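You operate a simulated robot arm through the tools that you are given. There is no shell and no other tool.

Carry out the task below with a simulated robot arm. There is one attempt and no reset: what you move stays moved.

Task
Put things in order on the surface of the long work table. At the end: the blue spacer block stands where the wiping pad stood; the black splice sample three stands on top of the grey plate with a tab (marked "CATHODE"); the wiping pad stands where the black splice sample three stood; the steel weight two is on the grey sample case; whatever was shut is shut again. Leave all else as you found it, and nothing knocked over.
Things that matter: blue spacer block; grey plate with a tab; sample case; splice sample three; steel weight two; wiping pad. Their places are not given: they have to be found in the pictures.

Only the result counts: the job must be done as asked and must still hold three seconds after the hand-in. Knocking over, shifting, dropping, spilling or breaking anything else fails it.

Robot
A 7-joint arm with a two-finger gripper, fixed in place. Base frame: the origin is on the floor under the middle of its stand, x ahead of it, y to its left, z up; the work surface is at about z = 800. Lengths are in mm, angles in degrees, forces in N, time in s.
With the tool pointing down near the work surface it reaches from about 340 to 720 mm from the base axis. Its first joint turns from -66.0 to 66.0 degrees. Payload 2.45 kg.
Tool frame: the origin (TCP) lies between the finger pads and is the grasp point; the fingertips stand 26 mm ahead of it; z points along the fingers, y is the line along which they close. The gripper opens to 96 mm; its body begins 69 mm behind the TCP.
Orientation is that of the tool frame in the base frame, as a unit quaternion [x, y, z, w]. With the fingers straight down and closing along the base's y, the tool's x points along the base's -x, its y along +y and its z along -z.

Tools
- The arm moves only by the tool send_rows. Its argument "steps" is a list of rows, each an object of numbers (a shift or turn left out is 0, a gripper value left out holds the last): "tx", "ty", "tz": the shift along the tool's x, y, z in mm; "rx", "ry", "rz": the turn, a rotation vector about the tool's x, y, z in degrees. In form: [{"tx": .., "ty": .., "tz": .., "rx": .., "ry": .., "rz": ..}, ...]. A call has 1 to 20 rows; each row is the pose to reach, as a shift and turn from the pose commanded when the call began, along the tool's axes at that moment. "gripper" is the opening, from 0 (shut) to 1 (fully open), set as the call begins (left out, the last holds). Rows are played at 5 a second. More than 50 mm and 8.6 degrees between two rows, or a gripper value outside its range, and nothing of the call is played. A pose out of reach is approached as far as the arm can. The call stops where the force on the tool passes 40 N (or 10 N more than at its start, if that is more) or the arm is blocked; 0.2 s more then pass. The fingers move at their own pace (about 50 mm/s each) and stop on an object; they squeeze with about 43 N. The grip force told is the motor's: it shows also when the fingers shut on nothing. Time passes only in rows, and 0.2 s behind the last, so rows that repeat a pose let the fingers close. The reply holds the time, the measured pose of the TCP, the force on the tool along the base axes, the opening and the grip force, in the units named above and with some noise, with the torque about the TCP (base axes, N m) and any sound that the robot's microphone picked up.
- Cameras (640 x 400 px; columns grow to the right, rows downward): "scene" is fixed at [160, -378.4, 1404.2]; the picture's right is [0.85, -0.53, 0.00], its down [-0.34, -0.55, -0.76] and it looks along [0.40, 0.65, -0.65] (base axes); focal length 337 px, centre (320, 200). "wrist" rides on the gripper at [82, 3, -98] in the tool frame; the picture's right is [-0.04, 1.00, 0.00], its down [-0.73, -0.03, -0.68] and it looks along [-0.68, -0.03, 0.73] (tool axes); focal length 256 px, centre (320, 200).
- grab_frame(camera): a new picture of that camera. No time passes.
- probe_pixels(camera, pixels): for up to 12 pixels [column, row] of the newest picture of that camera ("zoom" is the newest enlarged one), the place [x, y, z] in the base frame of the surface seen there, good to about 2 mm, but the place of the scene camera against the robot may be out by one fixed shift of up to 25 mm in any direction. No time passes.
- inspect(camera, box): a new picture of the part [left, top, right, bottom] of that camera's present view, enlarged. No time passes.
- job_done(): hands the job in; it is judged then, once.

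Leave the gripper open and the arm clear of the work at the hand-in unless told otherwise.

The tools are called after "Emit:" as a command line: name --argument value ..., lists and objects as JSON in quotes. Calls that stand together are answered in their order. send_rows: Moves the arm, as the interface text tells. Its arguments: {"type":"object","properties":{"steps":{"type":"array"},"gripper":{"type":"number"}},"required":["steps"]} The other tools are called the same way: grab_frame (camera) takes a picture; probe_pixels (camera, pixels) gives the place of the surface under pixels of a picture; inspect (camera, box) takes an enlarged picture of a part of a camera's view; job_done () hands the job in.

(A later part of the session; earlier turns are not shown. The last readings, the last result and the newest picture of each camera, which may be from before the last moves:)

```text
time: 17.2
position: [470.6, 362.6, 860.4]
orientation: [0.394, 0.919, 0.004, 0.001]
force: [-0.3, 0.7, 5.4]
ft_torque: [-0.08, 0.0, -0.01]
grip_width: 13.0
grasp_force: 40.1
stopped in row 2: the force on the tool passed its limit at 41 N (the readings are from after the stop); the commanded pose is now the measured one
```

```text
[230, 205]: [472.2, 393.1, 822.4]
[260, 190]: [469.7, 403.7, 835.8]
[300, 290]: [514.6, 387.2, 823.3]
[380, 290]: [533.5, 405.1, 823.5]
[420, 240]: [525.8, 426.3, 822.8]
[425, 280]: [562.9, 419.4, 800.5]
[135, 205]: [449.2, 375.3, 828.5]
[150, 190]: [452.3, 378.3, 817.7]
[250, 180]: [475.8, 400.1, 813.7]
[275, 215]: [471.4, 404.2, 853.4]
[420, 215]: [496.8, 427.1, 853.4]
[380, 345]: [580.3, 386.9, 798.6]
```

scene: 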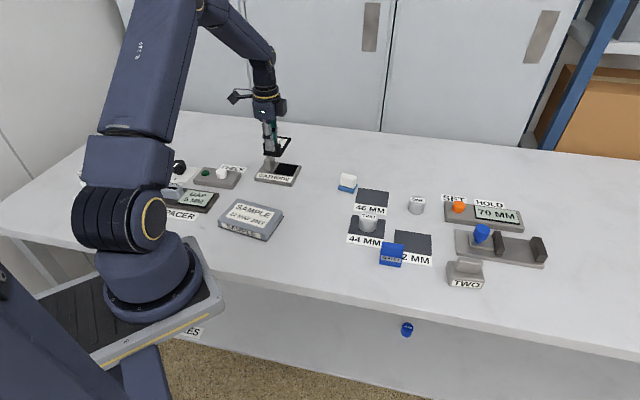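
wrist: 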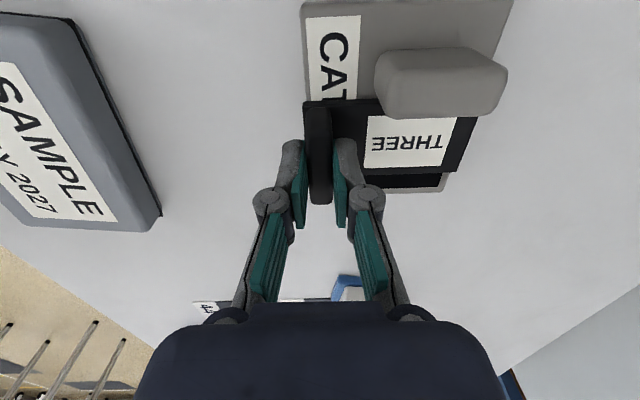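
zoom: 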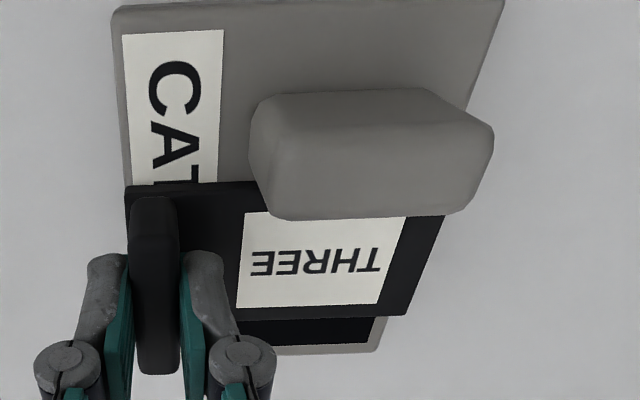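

THREE's plate top reads z≈822 and its bottom matches the cathode plate top at 814, so it is already resting there; it just sits about 8 mm lower in the fingers than I assumed. Its footprint lies within the cathode plate and clear of the tab. I'm opening the fingers gently.

Emit:
send_rows --steps '[{"tz": 0}, {"tz": 0}, {"tz": 0}, {"tz": 0}]' --gripper 0.4

Emit:
inspect --camera "wrist" --box '[280, 0, 540, 220]'

```text
time: 18.2
position: [471.4, 362.5, 858.6]
orientation: [0.394, 0.919, 0.002, 0.0]
force: [0.5, 0.2, -0.5]
ft_torque: [-0.02, -0.01, -0.02]
grip_width: 38.3
grasp_force: 0.1
```

```text
1.82 times, centred on (410, 110) of wrist
```

zoom: 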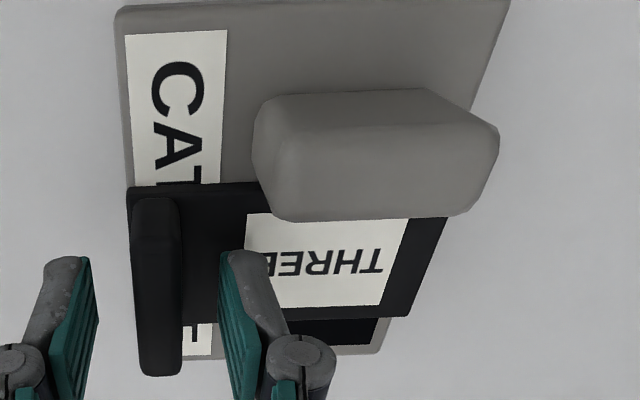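

THREE is free and standing on the plate. I'm raising the gripper straight up.

Emit:
send_rows --steps '[{"tz": -10}, {"tz": -30}, {"tz": -55}, {"tz": -85}, {"tz": -110}, {"tz": -110}]' --gripper 0.4

Emit:
inspect --camera "scene" --box '[240, 140, 320, 200]'

Emit:
grab_frame --camera "wrist"

```text
time: 19.6
position: [468.2, 362.4, 971.1]
orientation: [0.394, 0.919, 0.002, 0.0]
force: [0.6, -0.7, -0.4]
ft_torque: [-0.05, 0.02, 0.0]
grip_width: 38.5
grasp_force: 0.1
```

```text
6.67 times, centred on (280, 170) of scene
```

zoom: 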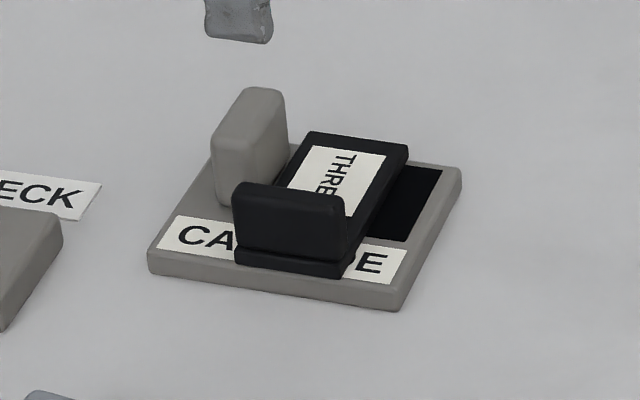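

```text
taken
```

wrist: 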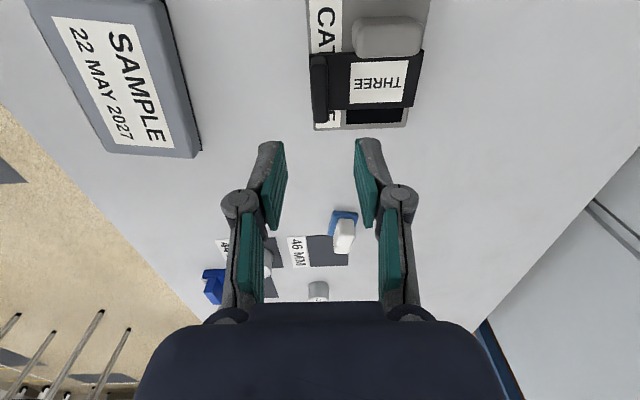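

THREE stands on the cathode plate, and the plate has not moved against the first picture. Next is the wiping pad, so I'm moving above (634,225) and turning to close along +32.5°.

Emit:
send_rows --steps '[{"tx": -35.6, "ty": 4.2, "tz": 3.5, "rz": 2}, {"tx": -71.2, "ty": 8.5, "tz": 7, "rz": 4}, {"tx": -106.8, "ty": 12.7, "tz": 10.5, "rz": 6}, {"tx": -142.5, "ty": 17, "tz": 14, "rz": 8}, {"tx": -178, "ty": 21.2, "tz": 17.5, "rz": 10}, {"tx": -213.7, "ty": 25.4, "tz": 21, "rz": 11.1}, {"tx": -213.7, "ty": 25.4, "tz": 21, "rz": 11.1}]' --gripper 0.5

Emit:
grab_frame --camera "wrist"

```text
time: 21.2
position: [635.2, 225.2, 949.0]
orientation: [0.48, 0.877, 0.002, 0.0]
force: [0.3, -0.4, -0.5]
ft_torque: [0.01, -0.01, -0.04]
grip_width: 48.0
grasp_force: 0.2
```

```text
taken
```

wrist: 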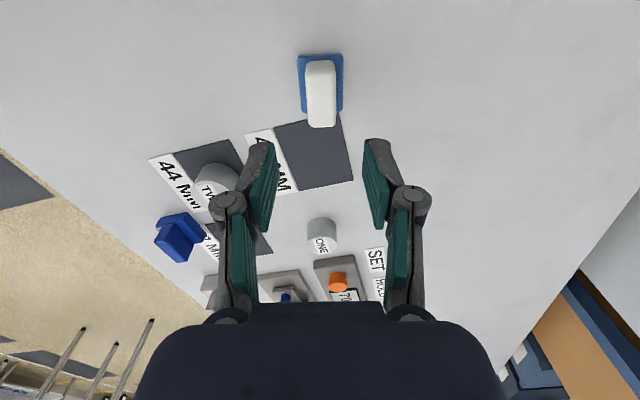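

The pad is straight ahead at (320,90). I'm zooming in to refine its centre and angle.

Emit:
inspect --camera "wrist" --box '[272, 60, 368, 120]'

```text
6.67 times, centred on (320, 90) of wrist
```

zoom: 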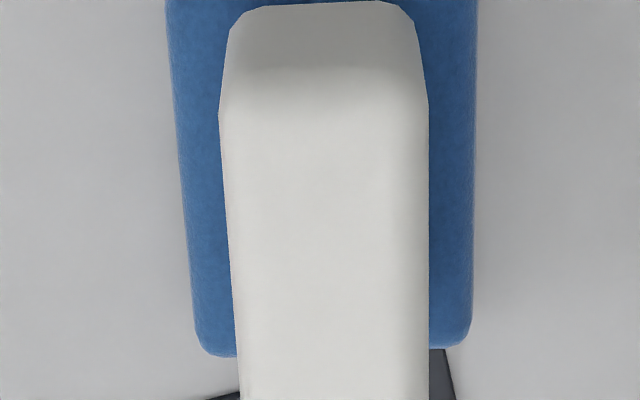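

Emit:
inspect --camera "wrist" --box '[256, 45, 384, 135]'

```text
4.44 times, centred on (320, 90) of wrist
```

zoom: 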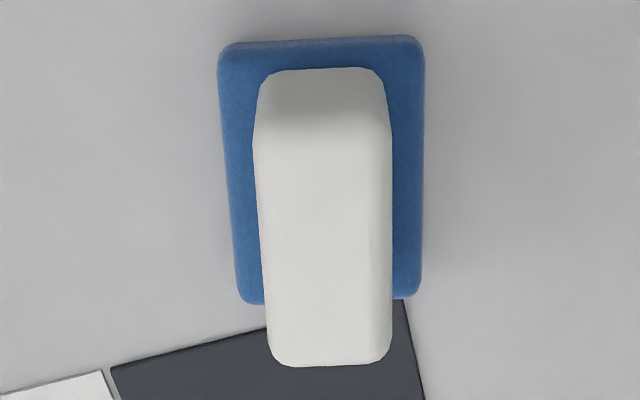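

Emit:
probe_pixels --camera "zoom" --pixels '[[225, 50], [415, 45], [240, 295], [415, 290], [262, 140], [385, 140], [275, 355], [383, 350], [262, 250], [388, 250], [320, 250], [320, 140]]'

Emit:
probe_pixels --camera "zoom" --pixels '[[320, 360], [320, 130], [320, 120], [275, 200], [380, 200], [275, 300], [380, 300], [225, 150], [418, 150], [232, 220], [420, 220], [320, 45]]'

```text
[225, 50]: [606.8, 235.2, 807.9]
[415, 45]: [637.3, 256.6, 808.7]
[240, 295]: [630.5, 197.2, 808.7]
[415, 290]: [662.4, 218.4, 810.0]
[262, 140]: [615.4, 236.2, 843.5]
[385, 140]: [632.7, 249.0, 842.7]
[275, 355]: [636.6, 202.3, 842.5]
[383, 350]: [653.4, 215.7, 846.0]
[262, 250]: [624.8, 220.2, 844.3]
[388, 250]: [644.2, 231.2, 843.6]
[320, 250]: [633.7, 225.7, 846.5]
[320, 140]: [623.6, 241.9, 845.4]
```

```text
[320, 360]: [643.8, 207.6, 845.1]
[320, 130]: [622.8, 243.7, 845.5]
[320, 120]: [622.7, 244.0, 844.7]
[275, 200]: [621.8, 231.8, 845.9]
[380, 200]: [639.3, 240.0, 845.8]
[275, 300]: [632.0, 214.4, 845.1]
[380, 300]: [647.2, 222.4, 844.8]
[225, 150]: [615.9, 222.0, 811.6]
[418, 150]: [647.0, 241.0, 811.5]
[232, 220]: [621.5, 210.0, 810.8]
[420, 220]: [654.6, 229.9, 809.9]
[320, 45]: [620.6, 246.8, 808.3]
```

The pad centre refines to (634.4,226.5) with yaw about +33°, and the gripper is aligned. I'm descending to TCP z≈844 with the fingers straddling the white grip.

Emit:
send_rows --steps '[{"tx": 1.3, "tz": 25}, {"tx": 1.3, "tz": 50}, {"tx": 1.3, "tz": 72}, {"tx": 1.3, "tz": 88}, {"tx": 1.3, "tz": 98}, {"tx": 1.3, "tz": 104.5}, {"tx": 1.3, "tz": 104.5}]' --gripper 0.5

Emit:
inspect --camera "wrist" --box '[240, 90, 400, 240]'

```text
time: 22.8
position: [634.1, 225.1, 844.2]
orientation: [0.481, 0.877, 0.002, 0.001]
force: [-0.7, 0.0, -0.9]
ft_torque: [0.02, -0.04, 0.06]
grip_width: 48.0
grasp_force: 0.1
```

```text
2.67 times, centred on (320, 165) of wrist
```

zoom: 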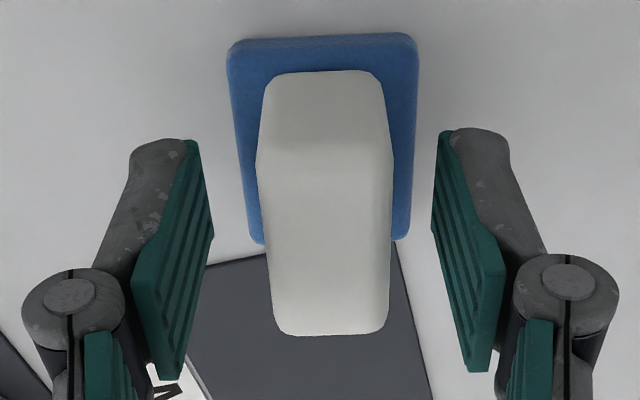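

The fingers straddle the white grip evenly. I'm closing.

Emit:
send_rows --steps '[{"tx": 0}, {"tx": 0}, {"tx": 0}, {"tx": 0}, {"tx": 0}]' --gripper 0

Emit:
inspect --camera "wrist" --box '[240, 90, 400, 240]'

```text
time: 24.0
position: [635.6, 225.9, 845.5]
orientation: [0.481, 0.877, 0.001, 0.0]
force: [0.1, 0.6, 1.6]
ft_torque: [0.0, 0.01, -0.03]
grip_width: 23.0
grasp_force: 42.8
```

```text
2.67 times, centred on (320, 165) of wrist
```

zoom: 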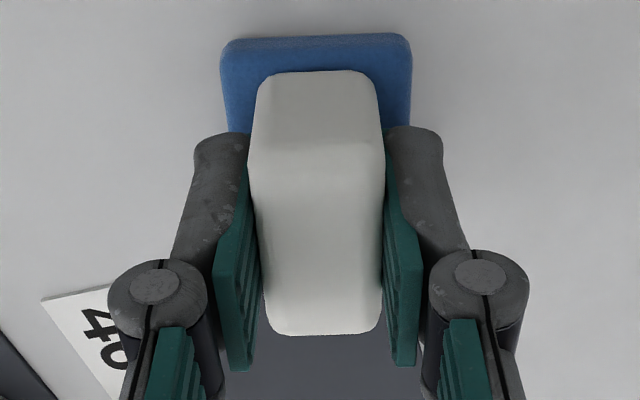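

The grip is firm at 23 mm and 43 N. I'm lifting slowly and then checking how it sits in the fingers.

Emit:
send_rows --steps '[{"tz": -3}, {"tz": -7}, {"tz": -12}, {"tz": -25}, {"tz": -45}, {"tz": -70}, {"tz": -95}, {"tz": -105}, {"tz": -105}]' --gripper 0

Emit:
inspect --camera "wrist" --box '[240, 90, 400, 240]'

```text
time: 26.0
position: [634.1, 225.0, 949.5]
orientation: [0.481, 0.877, 0.002, 0.0]
force: [0.4, -1.2, -0.3]
ft_torque: [-0.01, 0.01, 0.04]
grip_width: 22.6
grasp_force: 42.9
```

```text
2.67 times, centred on (320, 165) of wrist
```

zoom: 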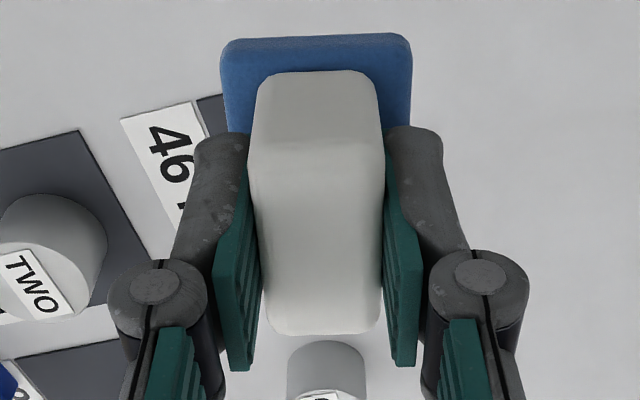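

The pad is held firmly with no slip. I'm carrying it to THREE's former place at (464,56) and turning it to line up with the old sample footprint.

Emit:
send_rows --steps '[{"tx": -7.3, "ty": -33.4, "rz": -1.3}, {"tx": -14.7, "ty": -66.9, "rz": -2.7}, {"tx": -22, "ty": -100.3, "rz": -4}, {"tx": -29.3, "ty": -133.7, "rz": -5.4}, {"tx": -36.6, "ty": -167.1, "rz": -6.7}, {"tx": -44, "ty": -200.6, "rz": -8}, {"tx": -51.3, "ty": -234, "rz": -9.4}, {"tx": -51.3, "ty": -234, "rz": -9.4}]' --gripper 0

Emit:
grab_frame --camera "wrist"

Emit:
grab_frame --camera "scene"

```text
time: 27.8
position: [464.6, 54.2, 945.5]
orientation: [0.407, 0.913, 0.002, 0.0]
force: [-0.6, 0.0, -1.5]
ft_torque: [0.05, -0.01, 0.05]
grip_width: 22.6
grasp_force: 43.0
```

```text
taken
```

wrist: 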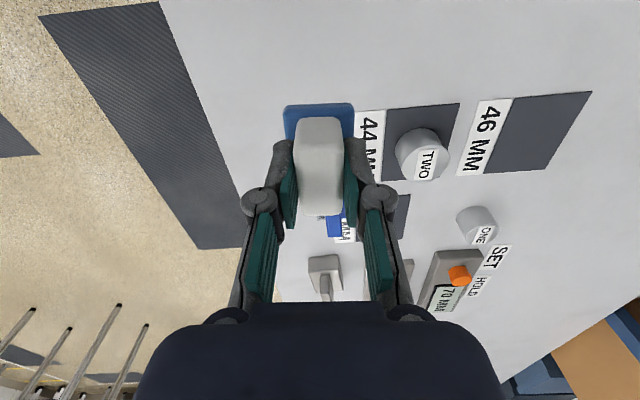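

```text
taken
```

scene: 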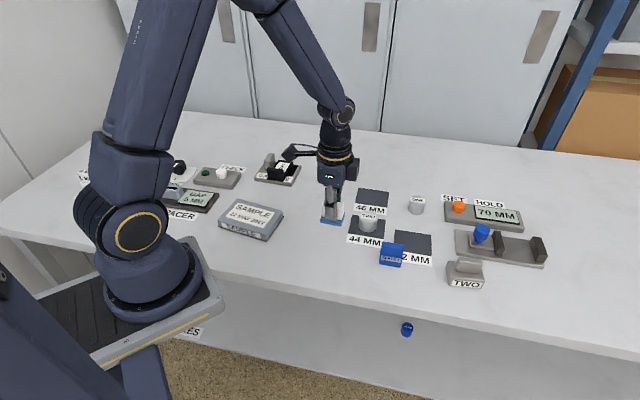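

The pad is nearly above the target. I'm lowering it, stopping about 3 mm before expected contact.

Emit:
send_rows --steps '[{"tx": 0.6, "ty": 0.9, "tz": 20}, {"tx": 0.6, "ty": 0.9, "tz": 45}, {"tx": 0.6, "ty": 0.9, "tz": 70}, {"tx": 0.6, "ty": 0.9, "tz": 86}, {"tx": 0.6, "ty": 0.9, "tz": 94}, {"tx": 0.6, "ty": 0.9, "tz": 97}, {"tx": 0.6, "ty": 0.9, "tz": 97}]' --gripper 0

```text
time: 29.4
position: [466.6, 57.5, 850.4]
orientation: [0.407, 0.913, 0.001, 0.001]
force: [0.8, 0.3, -1.0]
ft_torque: [0.01, -0.03, 0.01]
grip_width: 23.0
grasp_force: 43.2
```

It's now about 5 mm above contact. I'm lowering in 1 mm rows.

Emit:
send_rows --steps '[{"tx": 0, "tz": 1}, {"tz": 2}, {"tz": 3}, {"tz": 3.5}, {"tz": 3.5}]' --gripper 0

Emit:
inspect --camera "scene" --box '[300, 190, 380, 250]'

```text
time: 30.6
position: [464.8, 57.7, 848.0]
orientation: [0.408, 0.913, 0.002, 0.001]
force: [0.2, 0.0, -0.6]
ft_torque: [-0.04, 0.01, -0.01]
grip_width: 22.6
grasp_force: 43.7
```

```text
6.67 times, centred on (340, 220) of scene
```

zoom: 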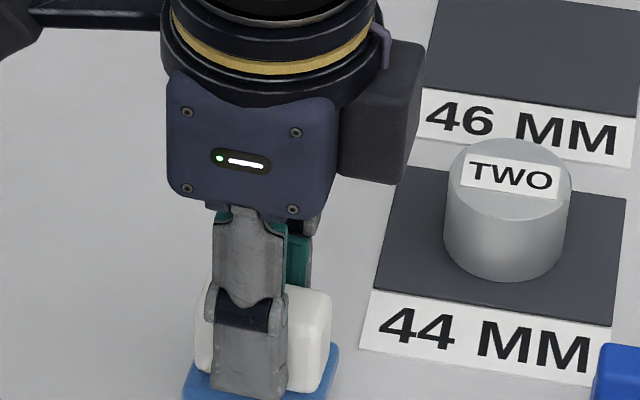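

There's no contact force yet at z≈848, so I'm lowering another 3 mm in small rows.

Emit:
send_rows --steps '[{"tz": 0.7}, {"tz": 1.4}, {"tz": 2.1}, {"tz": 2.1}]' --gripper 0

Emit:
inspect --camera "scene" --box '[300, 200, 370, 245]'

```text
time: 31.6
position: [466.2, 57.4, 845.9]
orientation: [0.408, 0.913, 0.001, 0.001]
force: [0.0, 0.1, 0.0]
ft_torque: [-0.04, 0.05, -0.01]
grip_width: 22.8
grasp_force: 42.1
```

```text
8.89 times, centred on (335, 222) of scene
```

zoom: 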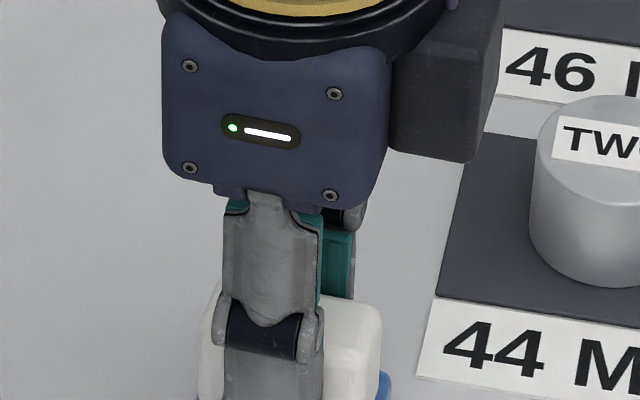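

I'm lowering a little more to feel the contact, and I'll view the pad's foot against the table.

Emit:
send_rows --steps '[{"tz": 0.6}, {"tz": 1.2}, {"tz": 1.2}]' --gripper 0

Emit:
inspect --camera "scene" --box '[305, 205, 365, 265]'

```text
time: 32.4
position: [465.3, 57.8, 844.8]
orientation: [0.407, 0.914, 0.002, 0.0]
force: [-0.5, 0.3, -0.6]
ft_torque: [0.01, -0.01, 0.01]
grip_width: 22.9
grasp_force: 43.0
```

```text
6.67 times, centred on (335, 235) of scene
```

zoom: 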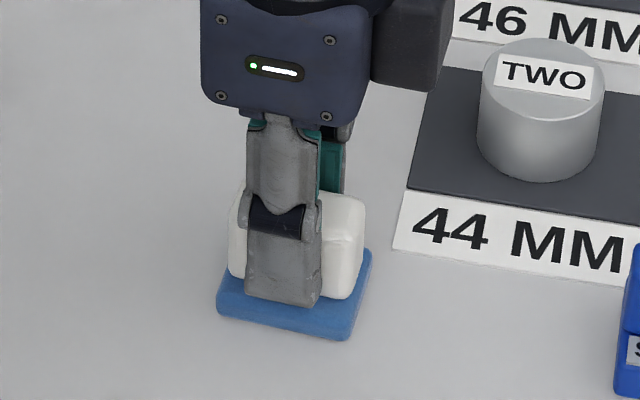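

It looks about to touch, and the readings match the pick height, so I'm going down one more small step to seat it.

Emit:
send_rows --steps '[{"tz": 0.5}, {"tz": 1.0}, {"tz": 1.0}]' --gripper 0

```text
time: 33.2
position: [466.6, 57.2, 844.2]
orientation: [0.408, 0.913, 0.002, 0.001]
force: [-3.0, -0.8, 25.0]
ft_torque: [-0.06, 0.23, -0.04]
grip_width: 23.0
grasp_force: 42.9
```

It made contact at 25 N, so the pad is down. I'm easing off half a millimetre, then opening.

Emit:
send_rows --steps '[{"tz": -0.5}, {"tz": -0.5}]' --gripper 0

Emit:
send_rows --steps '[{"tz": 0}, {"tz": 0}, {"tz": 0}, {"tz": 0}]' --gripper 0.5

Emit:
inspect --camera "wrist" --box '[240, 90, 400, 240]'

```text
time: 33.8
position: [464.6, 57.9, 843.2]
orientation: [0.408, 0.913, 0.003, 0.001]
force: [1.3, -0.7, 14.4]
ft_torque: [0.03, -0.01, 0.01]
grip_width: 22.8
grasp_force: 43.5
```

```text
time: 34.8
position: [466.1, 57.8, 844.0]
orientation: [0.407, 0.913, 0.002, 0.001]
force: [-0.5, 0.4, -0.9]
ft_torque: [0.01, 0.02, 0.02]
grip_width: 48.0
grasp_force: 0.1
```

```text
2.67 times, centred on (320, 165) of wrist
```

zoom: 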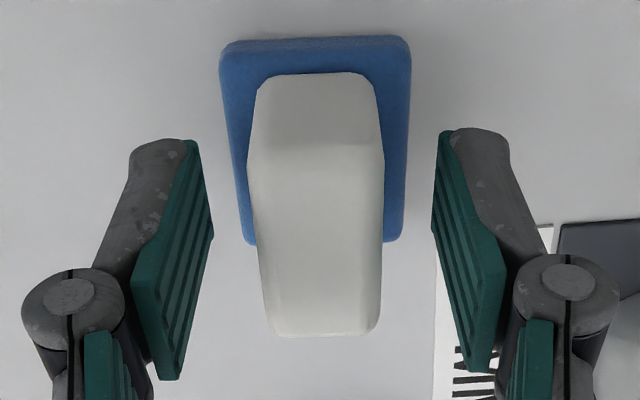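

The pad is released and standing flat. I'm raising the gripper straight up.

Emit:
send_rows --steps '[{"tz": -10}, {"tz": -30}, {"tz": -55}, {"tz": -85}, {"tz": -105}, {"tz": -105}]' --gripper 0.5

Emit:
inspect --camera "wrist" --box '[256, 45, 384, 135]'

```text
time: 36.2
position: [465.3, 58.0, 948.2]
orientation: [0.407, 0.913, 0.002, 0.0]
force: [0.7, 0.6, -0.1]
ft_torque: [0.01, -0.01, 0.0]
grip_width: 48.1
grasp_force: 0.1
```

```text
4.44 times, centred on (320, 90) of wrist
```

zoom: 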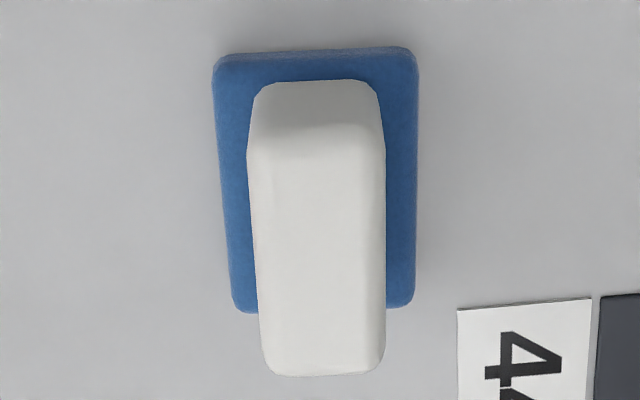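

I'm probing the pad's corners to confirm where it now stands.

Emit:
probe_pixels --camera "zoom" --pixels '[[220, 65], [410, 58], [238, 305], [410, 300], [320, 250]]'

```text
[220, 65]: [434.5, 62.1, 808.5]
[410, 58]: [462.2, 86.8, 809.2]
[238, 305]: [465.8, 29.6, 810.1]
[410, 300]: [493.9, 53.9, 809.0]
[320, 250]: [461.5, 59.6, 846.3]
```

The pad is centred at (464,58), within about 2 mm of the target. Next I'm moving above the blue spacer at (562,-43.5), turning to close along +45°.

Emit:
send_rows --steps '[{"tx": -35, "ty": 1, "rz": -0.8}, {"tx": -70, "ty": 2, "rz": -1.5}, {"tx": -105, "ty": 3, "rz": -2.3}, {"tx": -140.1, "ty": 3.9, "rz": -3}, {"tx": -140.1, "ty": 3.9, "rz": -3}]' --gripper 0.5

Emit:
inspect --camera "wrist" --box '[256, 45, 384, 135]'

```text
time: 37.4
position: [561.3, -42.5, 948.7]
orientation: [0.383, 0.924, 0.002, 0.001]
force: [0.1, -0.2, -0.8]
ft_torque: [0.01, -0.01, -0.02]
grip_width: 47.5
grasp_force: 0.0
```

```text
4.44 times, centred on (320, 90) of wrist
```

zoom: 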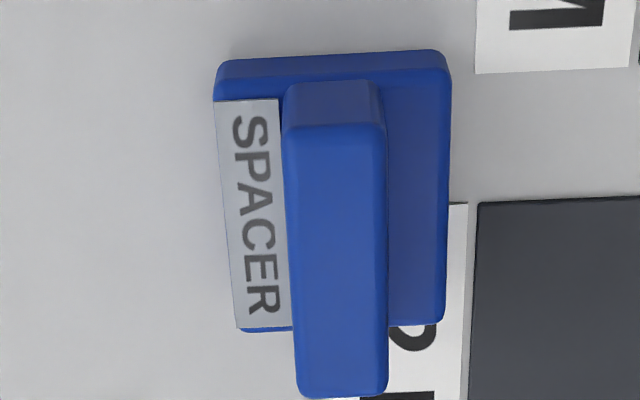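

Emit:
probe_pixels --camera "zoom" --pixels '[[220, 78], [442, 70], [245, 325], [440, 315], [288, 130], [380, 130], [300, 385], [383, 380], [293, 250], [383, 250], [335, 250], [250, 150]]'

Emit:
probe_pixels --camera "zoom" --pixels '[[335, 130], [340, 390], [225, 100], [280, 98], [288, 320], [238, 325], [445, 90], [438, 322], [415, 200], [300, 180], [378, 180], [379, 320]]'

```text
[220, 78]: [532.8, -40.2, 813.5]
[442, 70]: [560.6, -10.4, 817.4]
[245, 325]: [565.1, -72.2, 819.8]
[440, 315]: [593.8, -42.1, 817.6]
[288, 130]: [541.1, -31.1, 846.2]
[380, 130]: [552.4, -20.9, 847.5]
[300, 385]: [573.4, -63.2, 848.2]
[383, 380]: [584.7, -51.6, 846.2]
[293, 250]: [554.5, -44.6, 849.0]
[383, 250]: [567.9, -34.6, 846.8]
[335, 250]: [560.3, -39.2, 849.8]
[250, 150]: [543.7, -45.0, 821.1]
```

```text
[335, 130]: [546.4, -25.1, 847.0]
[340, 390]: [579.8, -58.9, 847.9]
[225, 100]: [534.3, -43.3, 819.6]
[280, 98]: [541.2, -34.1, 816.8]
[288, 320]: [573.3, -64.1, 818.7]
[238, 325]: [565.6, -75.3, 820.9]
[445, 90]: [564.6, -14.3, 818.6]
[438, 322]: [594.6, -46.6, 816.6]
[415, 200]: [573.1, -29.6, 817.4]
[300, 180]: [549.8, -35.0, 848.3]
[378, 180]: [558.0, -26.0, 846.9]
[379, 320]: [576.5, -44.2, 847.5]
```

The spacer centre refines to (563,-41.5) with yaw about 45.8°, and its base top is at z≈818. I'm descending to TCP z≈847.5 around its grip.

Emit:
send_rows --steps '[{"tx": -0.5, "ty": 1.9, "tz": 25, "rz": -0.7}, {"tx": -0.5, "ty": 1.9, "tz": 50, "rz": -0.7}, {"tx": -0.5, "ty": 1.9, "tz": 72, "rz": -0.7}, {"tx": -0.5, "ty": 1.9, "tz": 86, "rz": -0.7}, {"tx": -0.5, "ty": 1.9, "tz": 95, "rz": -0.7}, {"tx": -0.5, "ty": 1.9, "tz": 101, "rz": -0.7}, {"tx": -0.5, "ty": 1.9, "tz": 101, "rz": -0.7}]' --gripper 0.5

Emit:
inspect --camera "wrist" --box '[240, 90, 400, 240]'

```text
time: 39.0
position: [563.6, -42.8, 846.9]
orientation: [0.378, 0.926, 0.002, 0.001]
force: [-0.7, 0.7, 0.5]
ft_torque: [0.01, -0.02, -0.02]
grip_width: 48.1
grasp_force: 0.1
```

```text
2.67 times, centred on (320, 165) of wrist
```

zoom: 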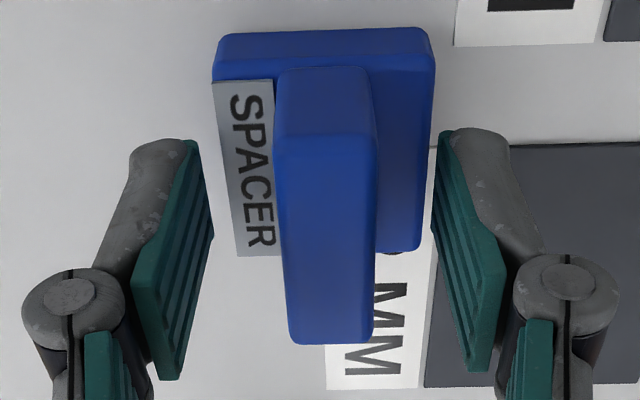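

The grip is centred between the fingers. I'm closing.

Emit:
send_rows --steps '[{"tx": 0}, {"tx": 0}, {"tx": 0}, {"tx": 0}, {"tx": 0}]' --gripper 0

Emit:
inspect --camera "wrist" --box '[240, 90, 400, 240]'

```text
time: 40.2
position: [563.7, -42.5, 847.2]
orientation: [0.378, 0.926, 0.002, 0.0]
force: [0.3, -0.3, -0.1]
ft_torque: [-0.02, 0.0, 0.03]
grip_width: 16.9
grasp_force: 42.7
```

```text
2.67 times, centred on (320, 165) of wrist
```

zoom: 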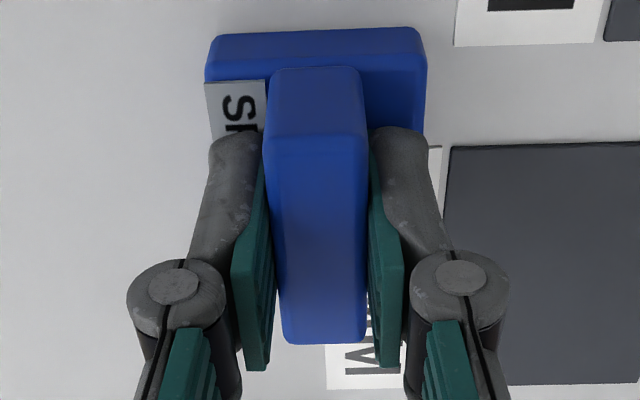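

The spacer is gripped at 17 mm. I'm lifting it slowly and checking for slip.

Emit:
send_rows --steps '[{"tz": -2}, {"tz": -5}, {"tz": -10}, {"tz": -22}, {"tz": -42}, {"tz": -68}, {"tz": -92}, {"tz": -103}, {"tz": -103}]' --gripper 0

Emit:
inspect --camera "wrist" --box '[240, 90, 400, 240]'

```text
time: 42.2
position: [564.5, -44.1, 950.6]
orientation: [0.378, 0.926, 0.002, 0.001]
force: [0.2, 0.7, -0.5]
ft_torque: [0.02, -0.01, 0.03]
grip_width: 17.0
grasp_force: 42.6
```

```text
2.67 times, centred on (320, 165) of wrist
```

zoom: 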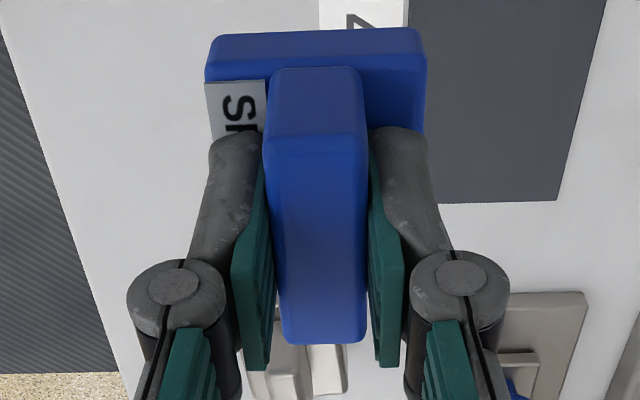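

There is no slip. I'm carrying the spacer to above the pad's old place, TCP target (634.9,225.8), and turning it to the pad's old alignment.

Emit:
send_rows --steps '[{"tx": 17.2, "ty": 30.2, "rz": 1.5}, {"tx": 34.4, "ty": 60.4, "rz": 3.1}, {"tx": 51.6, "ty": 90.7, "rz": 4.6}, {"tx": 68.9, "ty": 120.9, "rz": 6.2}, {"tx": 86.1, "ty": 151.1, "rz": 7.7}, {"tx": 103.3, "ty": 181.3, "rz": 9.2}, {"tx": 120.5, "ty": 211.6, "rz": 10.8}, {"tx": 137.7, "ty": 241.8, "rz": 12.3}, {"tx": 137.7, "ty": 241.8, "rz": 12.3}]' --gripper 0

Emit:
grab_frame --camera "wrist"

```text
time: 44.2
position: [634.2, 227.8, 952.5]
orientation: [0.475, 0.88, 0.003, 0.0]
force: [0.0, 0.0, -0.8]
ft_torque: [0.02, -0.02, 0.01]
grip_width: 16.7
grasp_force: 42.6
```

```text
taken
```

wrist: 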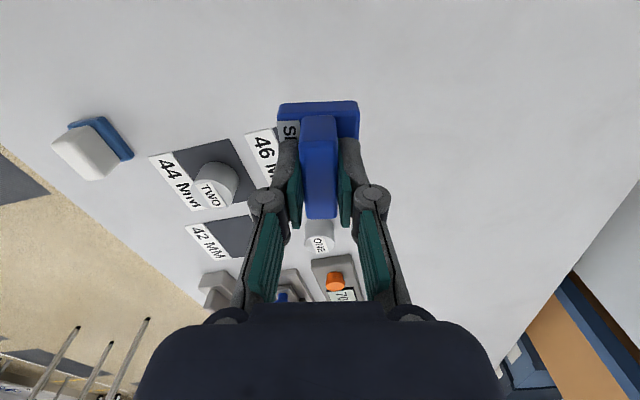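

I'm lowering the spacer, with a small correction, to just above the table.

Emit:
send_rows --steps '[{"tx": -1.6, "ty": -0.4, "tz": 25}, {"tx": -1.6, "ty": -0.4, "tz": 50}, {"tx": -1.6, "ty": -0.4, "tz": 72}, {"tx": -1.6, "ty": -0.4, "tz": 88}, {"tx": -1.6, "ty": -0.4, "tz": 97}, {"tx": -1.6, "ty": -0.4, "tz": 101}, {"tx": -1.6, "ty": -0.4, "tz": 101}]' --gripper 0

Emit:
inspect --camera "scene" --box '[312, 140, 392, 200]'

```text
time: 45.8
position: [634.7, 224.0, 849.7]
orientation: [0.475, 0.88, 0.002, 0.0]
force: [-0.2, 0.5, -1.4]
ft_torque: [0.01, 0.04, 0.05]
grip_width: 16.8
grasp_force: 42.8
```

```text
6.67 times, centred on (352, 170) of scene
```

zoom: 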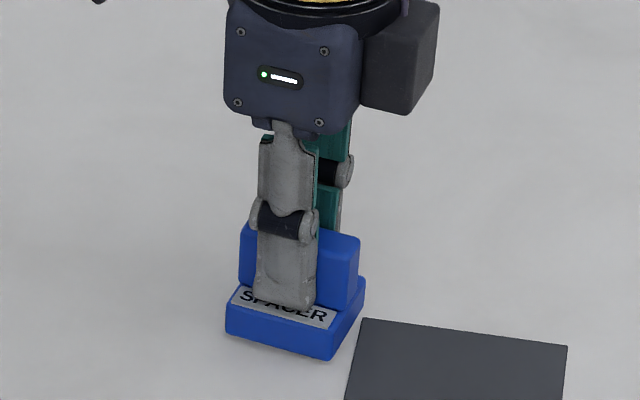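

It's about 2–3 mm above contact. I'm lowering in small steps.

Emit:
send_rows --steps '[{"ty": 0.4, "tz": 0.7}, {"ty": 0.4, "tz": 1.4}, {"ty": 0.4, "tz": 2.0}, {"ty": 0.4, "tz": 2.0}]' --gripper 0

```text
time: 46.8
position: [635.1, 224.0, 849.8]
orientation: [0.474, 0.88, 0.002, 0.0]
force: [0.0, -0.1, -0.1]
ft_torque: [-0.01, 0.0, -0.01]
grip_width: 16.7
grasp_force: 42.6
```

Emit:
send_rows --steps '[{"tz": 0.7}, {"tz": 1.4}, {"tz": 1.4}]' --gripper 0

```text
time: 47.6
position: [636.6, 225.5, 847.3]
orientation: [0.475, 0.88, 0.002, 0.0]
force: [-0.3, -0.6, 0.8]
ft_torque: [-0.07, 0.05, 0.0]
grip_width: 17.0
grasp_force: 42.7
```

Almost touching, with a reading of z≈847.3. One more small step should find the table.

Emit:
send_rows --steps '[{"tz": 0.5}, {"tz": 0.9}, {"tz": 0.9}]' --gripper 0

```text
time: 48.4
position: [636.6, 224.2, 846.5]
orientation: [0.475, 0.88, 0.002, 0.001]
force: [-2.6, -2.3, 14.6]
ft_torque: [-0.16, 0.14, -0.03]
grip_width: 16.9
grasp_force: 42.5
```

There is contact at about 15 N. I'm opening the fingers.

Emit:
send_rows --steps '[{"tz": -0.3}, {"tz": -0.3}, {"tz": -0.3}, {"tz": -0.3}, {"tz": -0.3}]' --gripper 0.5

Emit:
inspect --camera "wrist" --box '[240, 90, 400, 240]'

```text
time: 49.6
position: [635.7, 226.3, 845.5]
orientation: [0.475, 0.88, 0.001, 0.0]
force: [0.5, 1.1, -0.5]
ft_torque: [-0.05, 0.0, -0.02]
grip_width: 48.0
grasp_force: 0.2
```

```text
2.67 times, centred on (320, 165) of wrist
```

zoom: 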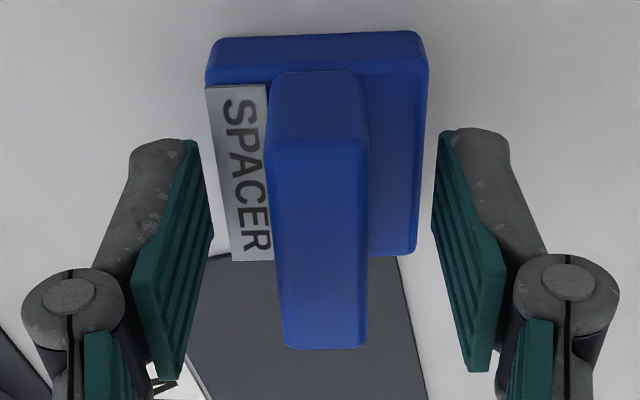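

The spacer is released and standing. I'm raising straight up and then measuring where it stands.

Emit:
send_rows --steps '[{"tz": -10}, {"tz": -30}, {"tz": -55}, {"tz": -85}, {"tz": -105}, {"tz": -105}]' --gripper 0.5

Emit:
inspect --camera "wrist" --box '[256, 45, 384, 135]'

```text
time: 51.0
position: [635.0, 224.3, 951.7]
orientation: [0.475, 0.88, 0.001, 0.0]
force: [0.9, -0.2, 0.4]
ft_torque: [0.0, 0.03, 0.01]
grip_width: 48.0
grasp_force: 0.0
```

```text
4.44 times, centred on (320, 90) of wrist
```

zoom: 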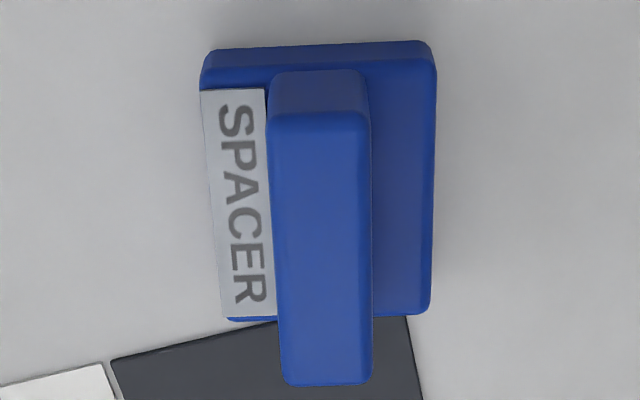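

Emit:
probe_pixels --camera "zoom" --pixels '[[206, 70], [428, 60], [230, 315], [426, 305], [318, 240], [120, 360], [408, 318]]'

```text
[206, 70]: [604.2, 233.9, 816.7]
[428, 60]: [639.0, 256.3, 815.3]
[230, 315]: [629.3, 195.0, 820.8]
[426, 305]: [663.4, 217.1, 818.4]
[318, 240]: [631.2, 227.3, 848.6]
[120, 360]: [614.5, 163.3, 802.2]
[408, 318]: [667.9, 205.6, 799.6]
```

The spacer is centred at (634,226), right where the pad was. Now I'm moving to above the steel block TWO at (661,-169), turning to close along about +47.5°.

Emit:
send_rows --steps '[{"tx": -31.2, "ty": -17.7, "tz": -1, "rz": -1.3}, {"tx": -62.4, "ty": -35.3, "tz": -2, "rz": -2.6}, {"tx": -93.6, "ty": -53, "tz": -3, "rz": -3.9}, {"tx": -124.8, "ty": -70.6, "tz": -4, "rz": -5.2}, {"tx": -156, "ty": -88.3, "tz": -5, "rz": -6.5}, {"tx": -187.1, "ty": -105.9, "tz": -6, "rz": -7.7}, {"tx": -218.3, "ty": -123.6, "tz": -7, "rz": -9}, {"tx": -249.5, "ty": -141.2, "tz": -8, "rz": -10.3}, {"tx": -280.7, "ty": -158.9, "tz": -8, "rz": -11.6}, {"tx": -311.9, "ty": -176.5, "tz": -8, "rz": -12.9}, {"tx": -343.1, "ty": -194.2, "tz": -8, "rz": -14.2}, {"tx": -343.1, "ty": -194.2, "tz": -8, "rz": -14.2}]' --gripper 0.5

Emit:
grab_frame --camera "wrist"

Emit:
grab_frame --camera "scene"

```text
time: 53.6
position: [663.7, -169.8, 958.5]
orientation: [0.362, 0.932, 0.002, 0.001]
force: [0.7, -0.4, 0.7]
ft_torque: [0.02, -0.01, 0.0]
grip_width: 48.3
grasp_force: 0.0
```

```text
taken
```

wrist: 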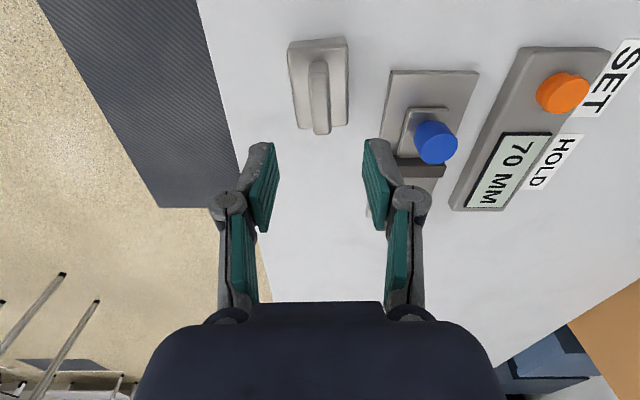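

```text
taken
```

scene: 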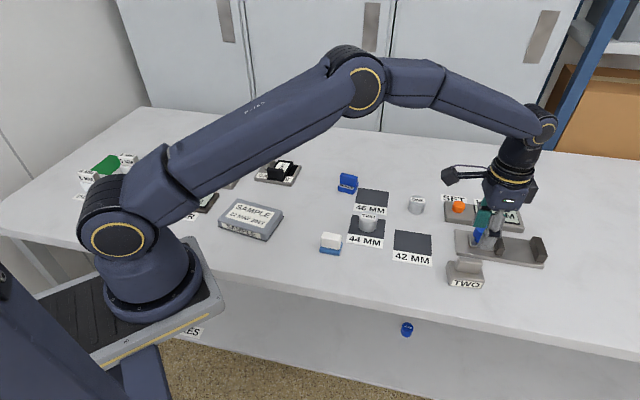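

Block TWO is ahead at (318,87). I'm zooming in to refine its centre and angle.

Emit:
inspect --camera "wrist" --box '[256, 40, 384, 135]'

```text
4.21 times, centred on (320, 88) of wrist
```

zoom: 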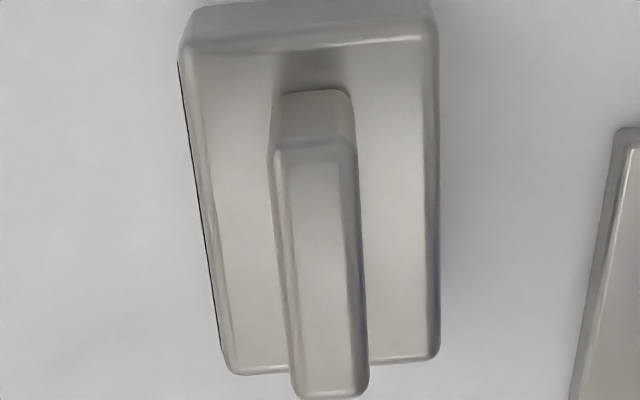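

Emit:
probe_pixels --camera "zoom" --pixels '[[190, 50], [432, 38], [235, 365], [432, 352], [278, 155], [350, 150], [300, 388], [362, 385], [282, 260], [358, 260], [320, 260], [390, 250]]'

Emit:
probe_pixels --camera "zoom" --pixels '[[315, 150], [335, 392], [285, 200], [352, 200], [292, 320], [362, 320], [250, 200], [400, 150], [320, 70], [630, 135], [275, 100], [348, 95]]'

```text
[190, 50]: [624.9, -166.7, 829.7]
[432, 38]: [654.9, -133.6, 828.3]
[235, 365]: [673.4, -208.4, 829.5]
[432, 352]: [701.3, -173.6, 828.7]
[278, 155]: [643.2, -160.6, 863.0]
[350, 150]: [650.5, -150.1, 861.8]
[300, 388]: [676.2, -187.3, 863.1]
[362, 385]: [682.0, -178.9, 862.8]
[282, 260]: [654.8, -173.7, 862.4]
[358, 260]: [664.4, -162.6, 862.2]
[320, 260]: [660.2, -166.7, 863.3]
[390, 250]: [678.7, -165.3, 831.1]
```

```text
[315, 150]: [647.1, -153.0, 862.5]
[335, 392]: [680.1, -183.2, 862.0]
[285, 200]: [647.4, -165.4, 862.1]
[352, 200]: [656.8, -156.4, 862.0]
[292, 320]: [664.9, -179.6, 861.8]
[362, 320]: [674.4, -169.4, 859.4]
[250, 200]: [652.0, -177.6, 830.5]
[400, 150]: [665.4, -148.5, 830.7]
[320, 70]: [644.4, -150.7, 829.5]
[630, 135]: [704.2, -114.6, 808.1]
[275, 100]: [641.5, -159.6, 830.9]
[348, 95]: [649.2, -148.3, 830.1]
```

The block's grip centre is (663,-169.5), its angle is about 49° and its base top is at z≈830. I'm descending to TCP z≈859 around the grip.

Emit:
send_rows --steps '[{"tz": 25, "rz": -1.6}, {"tz": 50, "rz": -1.6}, {"tz": 70, "rz": -1.6}, {"tz": 85, "rz": -1.6}, {"tz": 94, "rz": -1.6}, {"tz": 99.5, "rz": -1.6}, {"tz": 99.5, "rz": -1.6}]' --gripper 0.5

Emit:
inspect --camera "wrist" --box '[220, 60, 420, 240]'

```text
time: 55.2
position: [662.1, -167.8, 859.2]
orientation: [0.349, 0.937, 0.002, 0.0]
force: [0.9, -0.5, 0.6]
ft_torque: [-0.01, 0.0, 0.01]
grip_width: 48.1
grasp_force: 0.1
```

```text
2.22 times, centred on (320, 150) of wrist
```

zoom: 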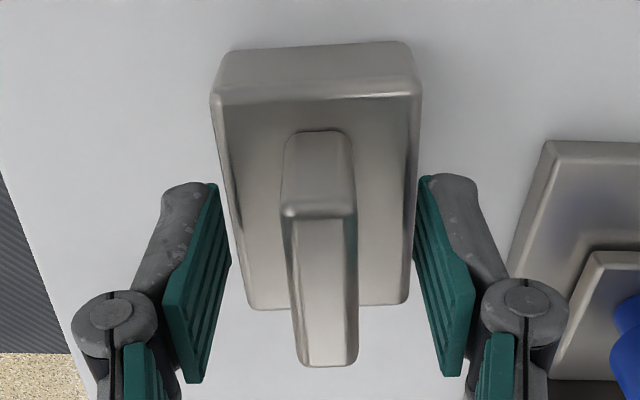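

The fingers straddle the grip and are clear of the vise. I'm closing.

Emit:
send_rows --steps '[{"tx": 0}, {"tx": 0}, {"tx": 0}, {"tx": 0}, {"tx": 0}]' --gripper 0

Emit:
inspect --camera "wrist" --box '[220, 60, 420, 240]'

```text
time: 56.4
position: [662.0, -168.3, 860.1]
orientation: [0.349, 0.937, 0.001, 0.0]
force: [0.3, 1.1, 0.4]
ft_torque: [0.04, -0.05, 0.04]
grip_width: 15.5
grasp_force: 41.9
```

```text
2.22 times, centred on (320, 150) of wrist
```

zoom: 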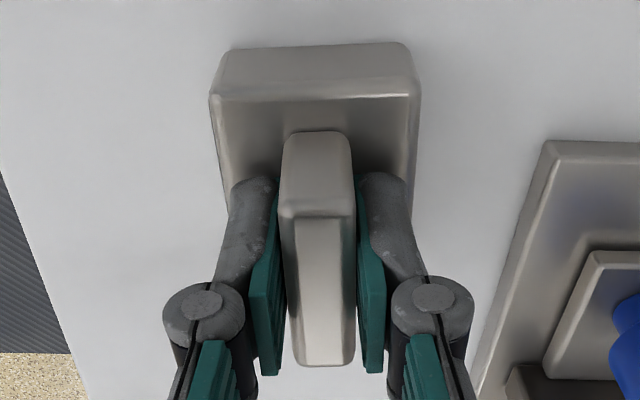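

The weight is gripped at 15.5 mm. I'm lifting only a few millimetres first to feel its mass and check for slip.

Emit:
send_rows --steps '[{"tz": -1.5}, {"tz": -3}, {"tz": -5}, {"tz": -8}, {"tz": -8}]' --gripper 0

Emit:
inspect --camera "wrist" --box '[220, 60, 420, 240]'

```text
time: 57.6
position: [662.8, -168.4, 867.3]
orientation: [0.349, 0.937, 0.001, 0.001]
force: [0.3, -0.7, -4.3]
ft_torque: [0.04, -0.01, -0.03]
grip_width: 15.6
grasp_force: 41.6
```

```text
2.22 times, centred on (320, 150) of wrist
```

zoom: 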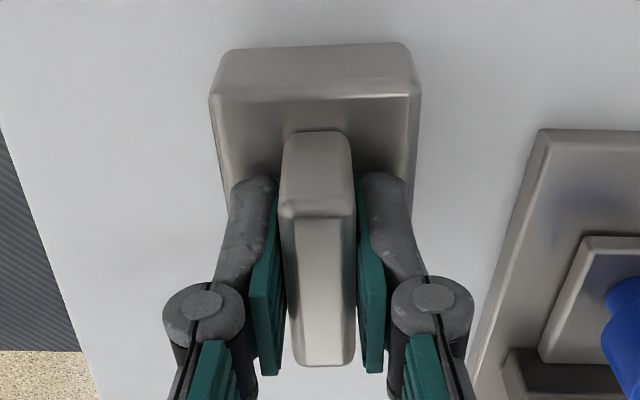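

It weighs about 0.43 kg, clearly heavier than the other blocks, so it is a real weight, and it holds without slip. I'm lifting it to travel height.

Emit:
send_rows --steps '[{"tz": -10}, {"tz": -25}, {"tz": -45}, {"tz": -65}, {"tz": -82}, {"tz": -93}, {"tz": -93}]' --gripper 0

```text
time: 59.2
position: [664.0, -168.7, 960.3]
orientation: [0.349, 0.937, 0.002, 0.001]
force: [-0.3, 0.1, -5.0]
ft_torque: [0.02, -0.04, 0.03]
grip_width: 15.9
grasp_force: 41.3
```

The weight is at z≈960. I'm carrying it to above the sample case centre at (337,241.5) and turning -12° to line it up with the case.

Emit:
send_rows --steps '[{"tx": 20, "ty": 4, "rz": 0.8}, {"tx": 52, "ty": 10, "rz": 1.6}, {"tx": 86, "ty": 16.5, "rz": 2.5}, {"tx": 120, "ty": 23, "rz": 3.3}, {"tx": 154, "ty": 29.5, "rz": 4.1}, {"tx": 188, "ty": 36, "rz": 4.9}, {"tx": 222, "ty": 42.5, "rz": 5.7}, {"tx": 256, "ty": 49, "rz": 6.5}, {"tx": 290, "ty": 55.5, "rz": 7.3}, {"tx": 324, "ty": 62, "rz": 8.1}, {"tx": 358, "ty": 68.5, "rz": 8.9}, {"tx": 392, "ty": 75, "rz": 9.7}, {"tx": 426, "ty": 81.5, "rz": 10.5}, {"tx": 458, "ty": 87.5, "rz": 11.2}, {"tx": 486, "ty": 92.5, "rz": 11.7}, {"tx": 506, "ty": 96, "rz": 12.1}, {"tx": 514, "ty": 97.4, "rz": 12.1}, {"tx": 514, "ty": 97.4, "rz": 12.1}]' --gripper 0

Emit:
grab_frame --camera "wrist"

Emit:
grab_frame --camera "scene"

```text
time: 63.0
position: [337.0, 241.4, 961.0]
orientation: [0.446, 0.895, 0.002, 0.0]
force: [-1.0, 0.2, -4.4]
ft_torque: [0.01, 0.0, 0.02]
grip_width: 15.6
grasp_force: 41.9
```

```text
taken
```

wrist: 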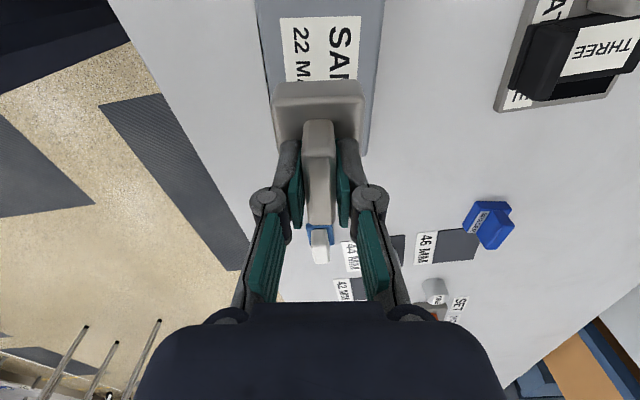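

```text
taken
```

scene: 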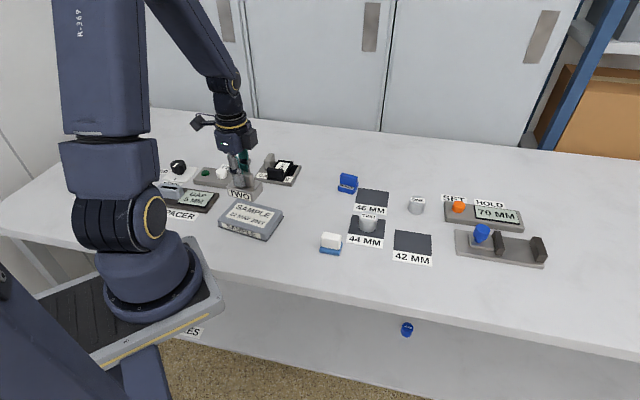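

The weight is above the case at (337,241). I'm lowering it to a few millimetres above the case top.

Emit:
send_rows --steps '[{"tz": 15}, {"tz": 32}, {"tz": 48}, {"tz": 58}, {"tz": 64}, {"tz": 66}, {"tz": 66}]' --gripper 0

Emit:
inspect --camera "scene" --box '[200, 160, 300, 250]'

```text
time: 64.6
position: [338.1, 243.4, 896.7]
orientation: [0.446, 0.895, 0.002, 0.0]
force: [-0.6, 0.4, -4.9]
ft_torque: [0.03, 0.02, -0.05]
grip_width: 15.4
grasp_force: 41.8
```

```text
4.44 times, centred on (250, 205) of scene
```

zoom: 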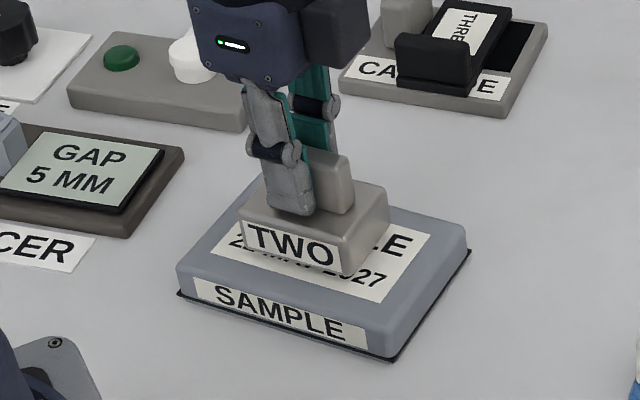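

It hovers centred over the case. I'm lowering in small steps to find the contact.

Emit:
send_rows --steps '[{"tz": 1.5}, {"tz": 3}, {"tz": 4}, {"tz": 4.7}, {"tz": 4.7}]' --gripper 0

```text
time: 65.8
position: [338.6, 241.6, 890.6]
orientation: [0.445, 0.895, 0.002, 0.0]
force: [-0.4, -0.3, -5.1]
ft_torque: [0.0, 0.05, -0.04]
grip_width: 15.8
grasp_force: 41.2
```

Emit:
send_rows --steps '[{"tz": 0.6}, {"tz": 1.2}, {"tz": 1.2}]' --gripper 0

```text
time: 66.6
position: [337.6, 240.1, 890.8]
orientation: [0.446, 0.895, 0.003, 0.001]
force: [-3.1, -5.1, 27.7]
ft_torque: [-0.56, -0.14, -0.01]
grip_width: 15.9
grasp_force: 42.0
```

Contact reads about 28 N. I'm easing up 0.6 mm and then opening.

Emit:
send_rows --steps '[{"tz": -0.4}, {"tz": -0.6}, {"tz": -0.6}]' --gripper 0

Emit:
send_rows --steps '[{"tz": 0}, {"tz": 0}, {"tz": 0}, {"tz": 0}]' --gripper 0.5

Emit:
inspect --camera "wrist" --box '[220, 60, 420, 240]'

```text
time: 67.4
position: [337.4, 241.6, 888.4]
orientation: [0.446, 0.895, 0.002, 0.001]
force: [3.4, -0.7, 4.9]
ft_torque: [-0.05, -0.26, -0.02]
grip_width: 16.0
grasp_force: 41.7
```

```text
time: 68.4
position: [337.2, 241.4, 889.8]
orientation: [0.446, 0.895, 0.002, 0.0]
force: [0.3, -0.2, -0.4]
ft_torque: [0.01, 0.0, 0.0]
grip_width: 47.9
grasp_force: 0.1
```

```text
2.22 times, centred on (320, 150) of wrist
```

zoom: 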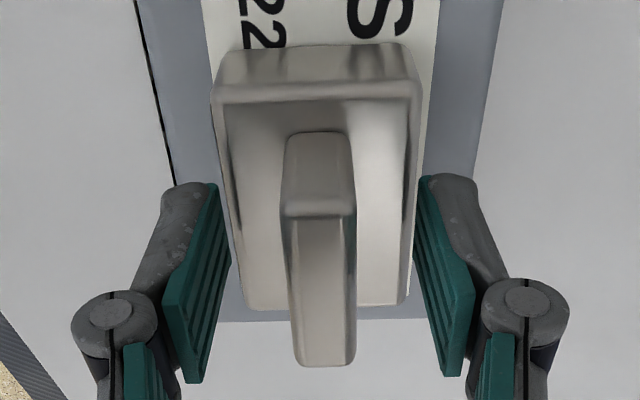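

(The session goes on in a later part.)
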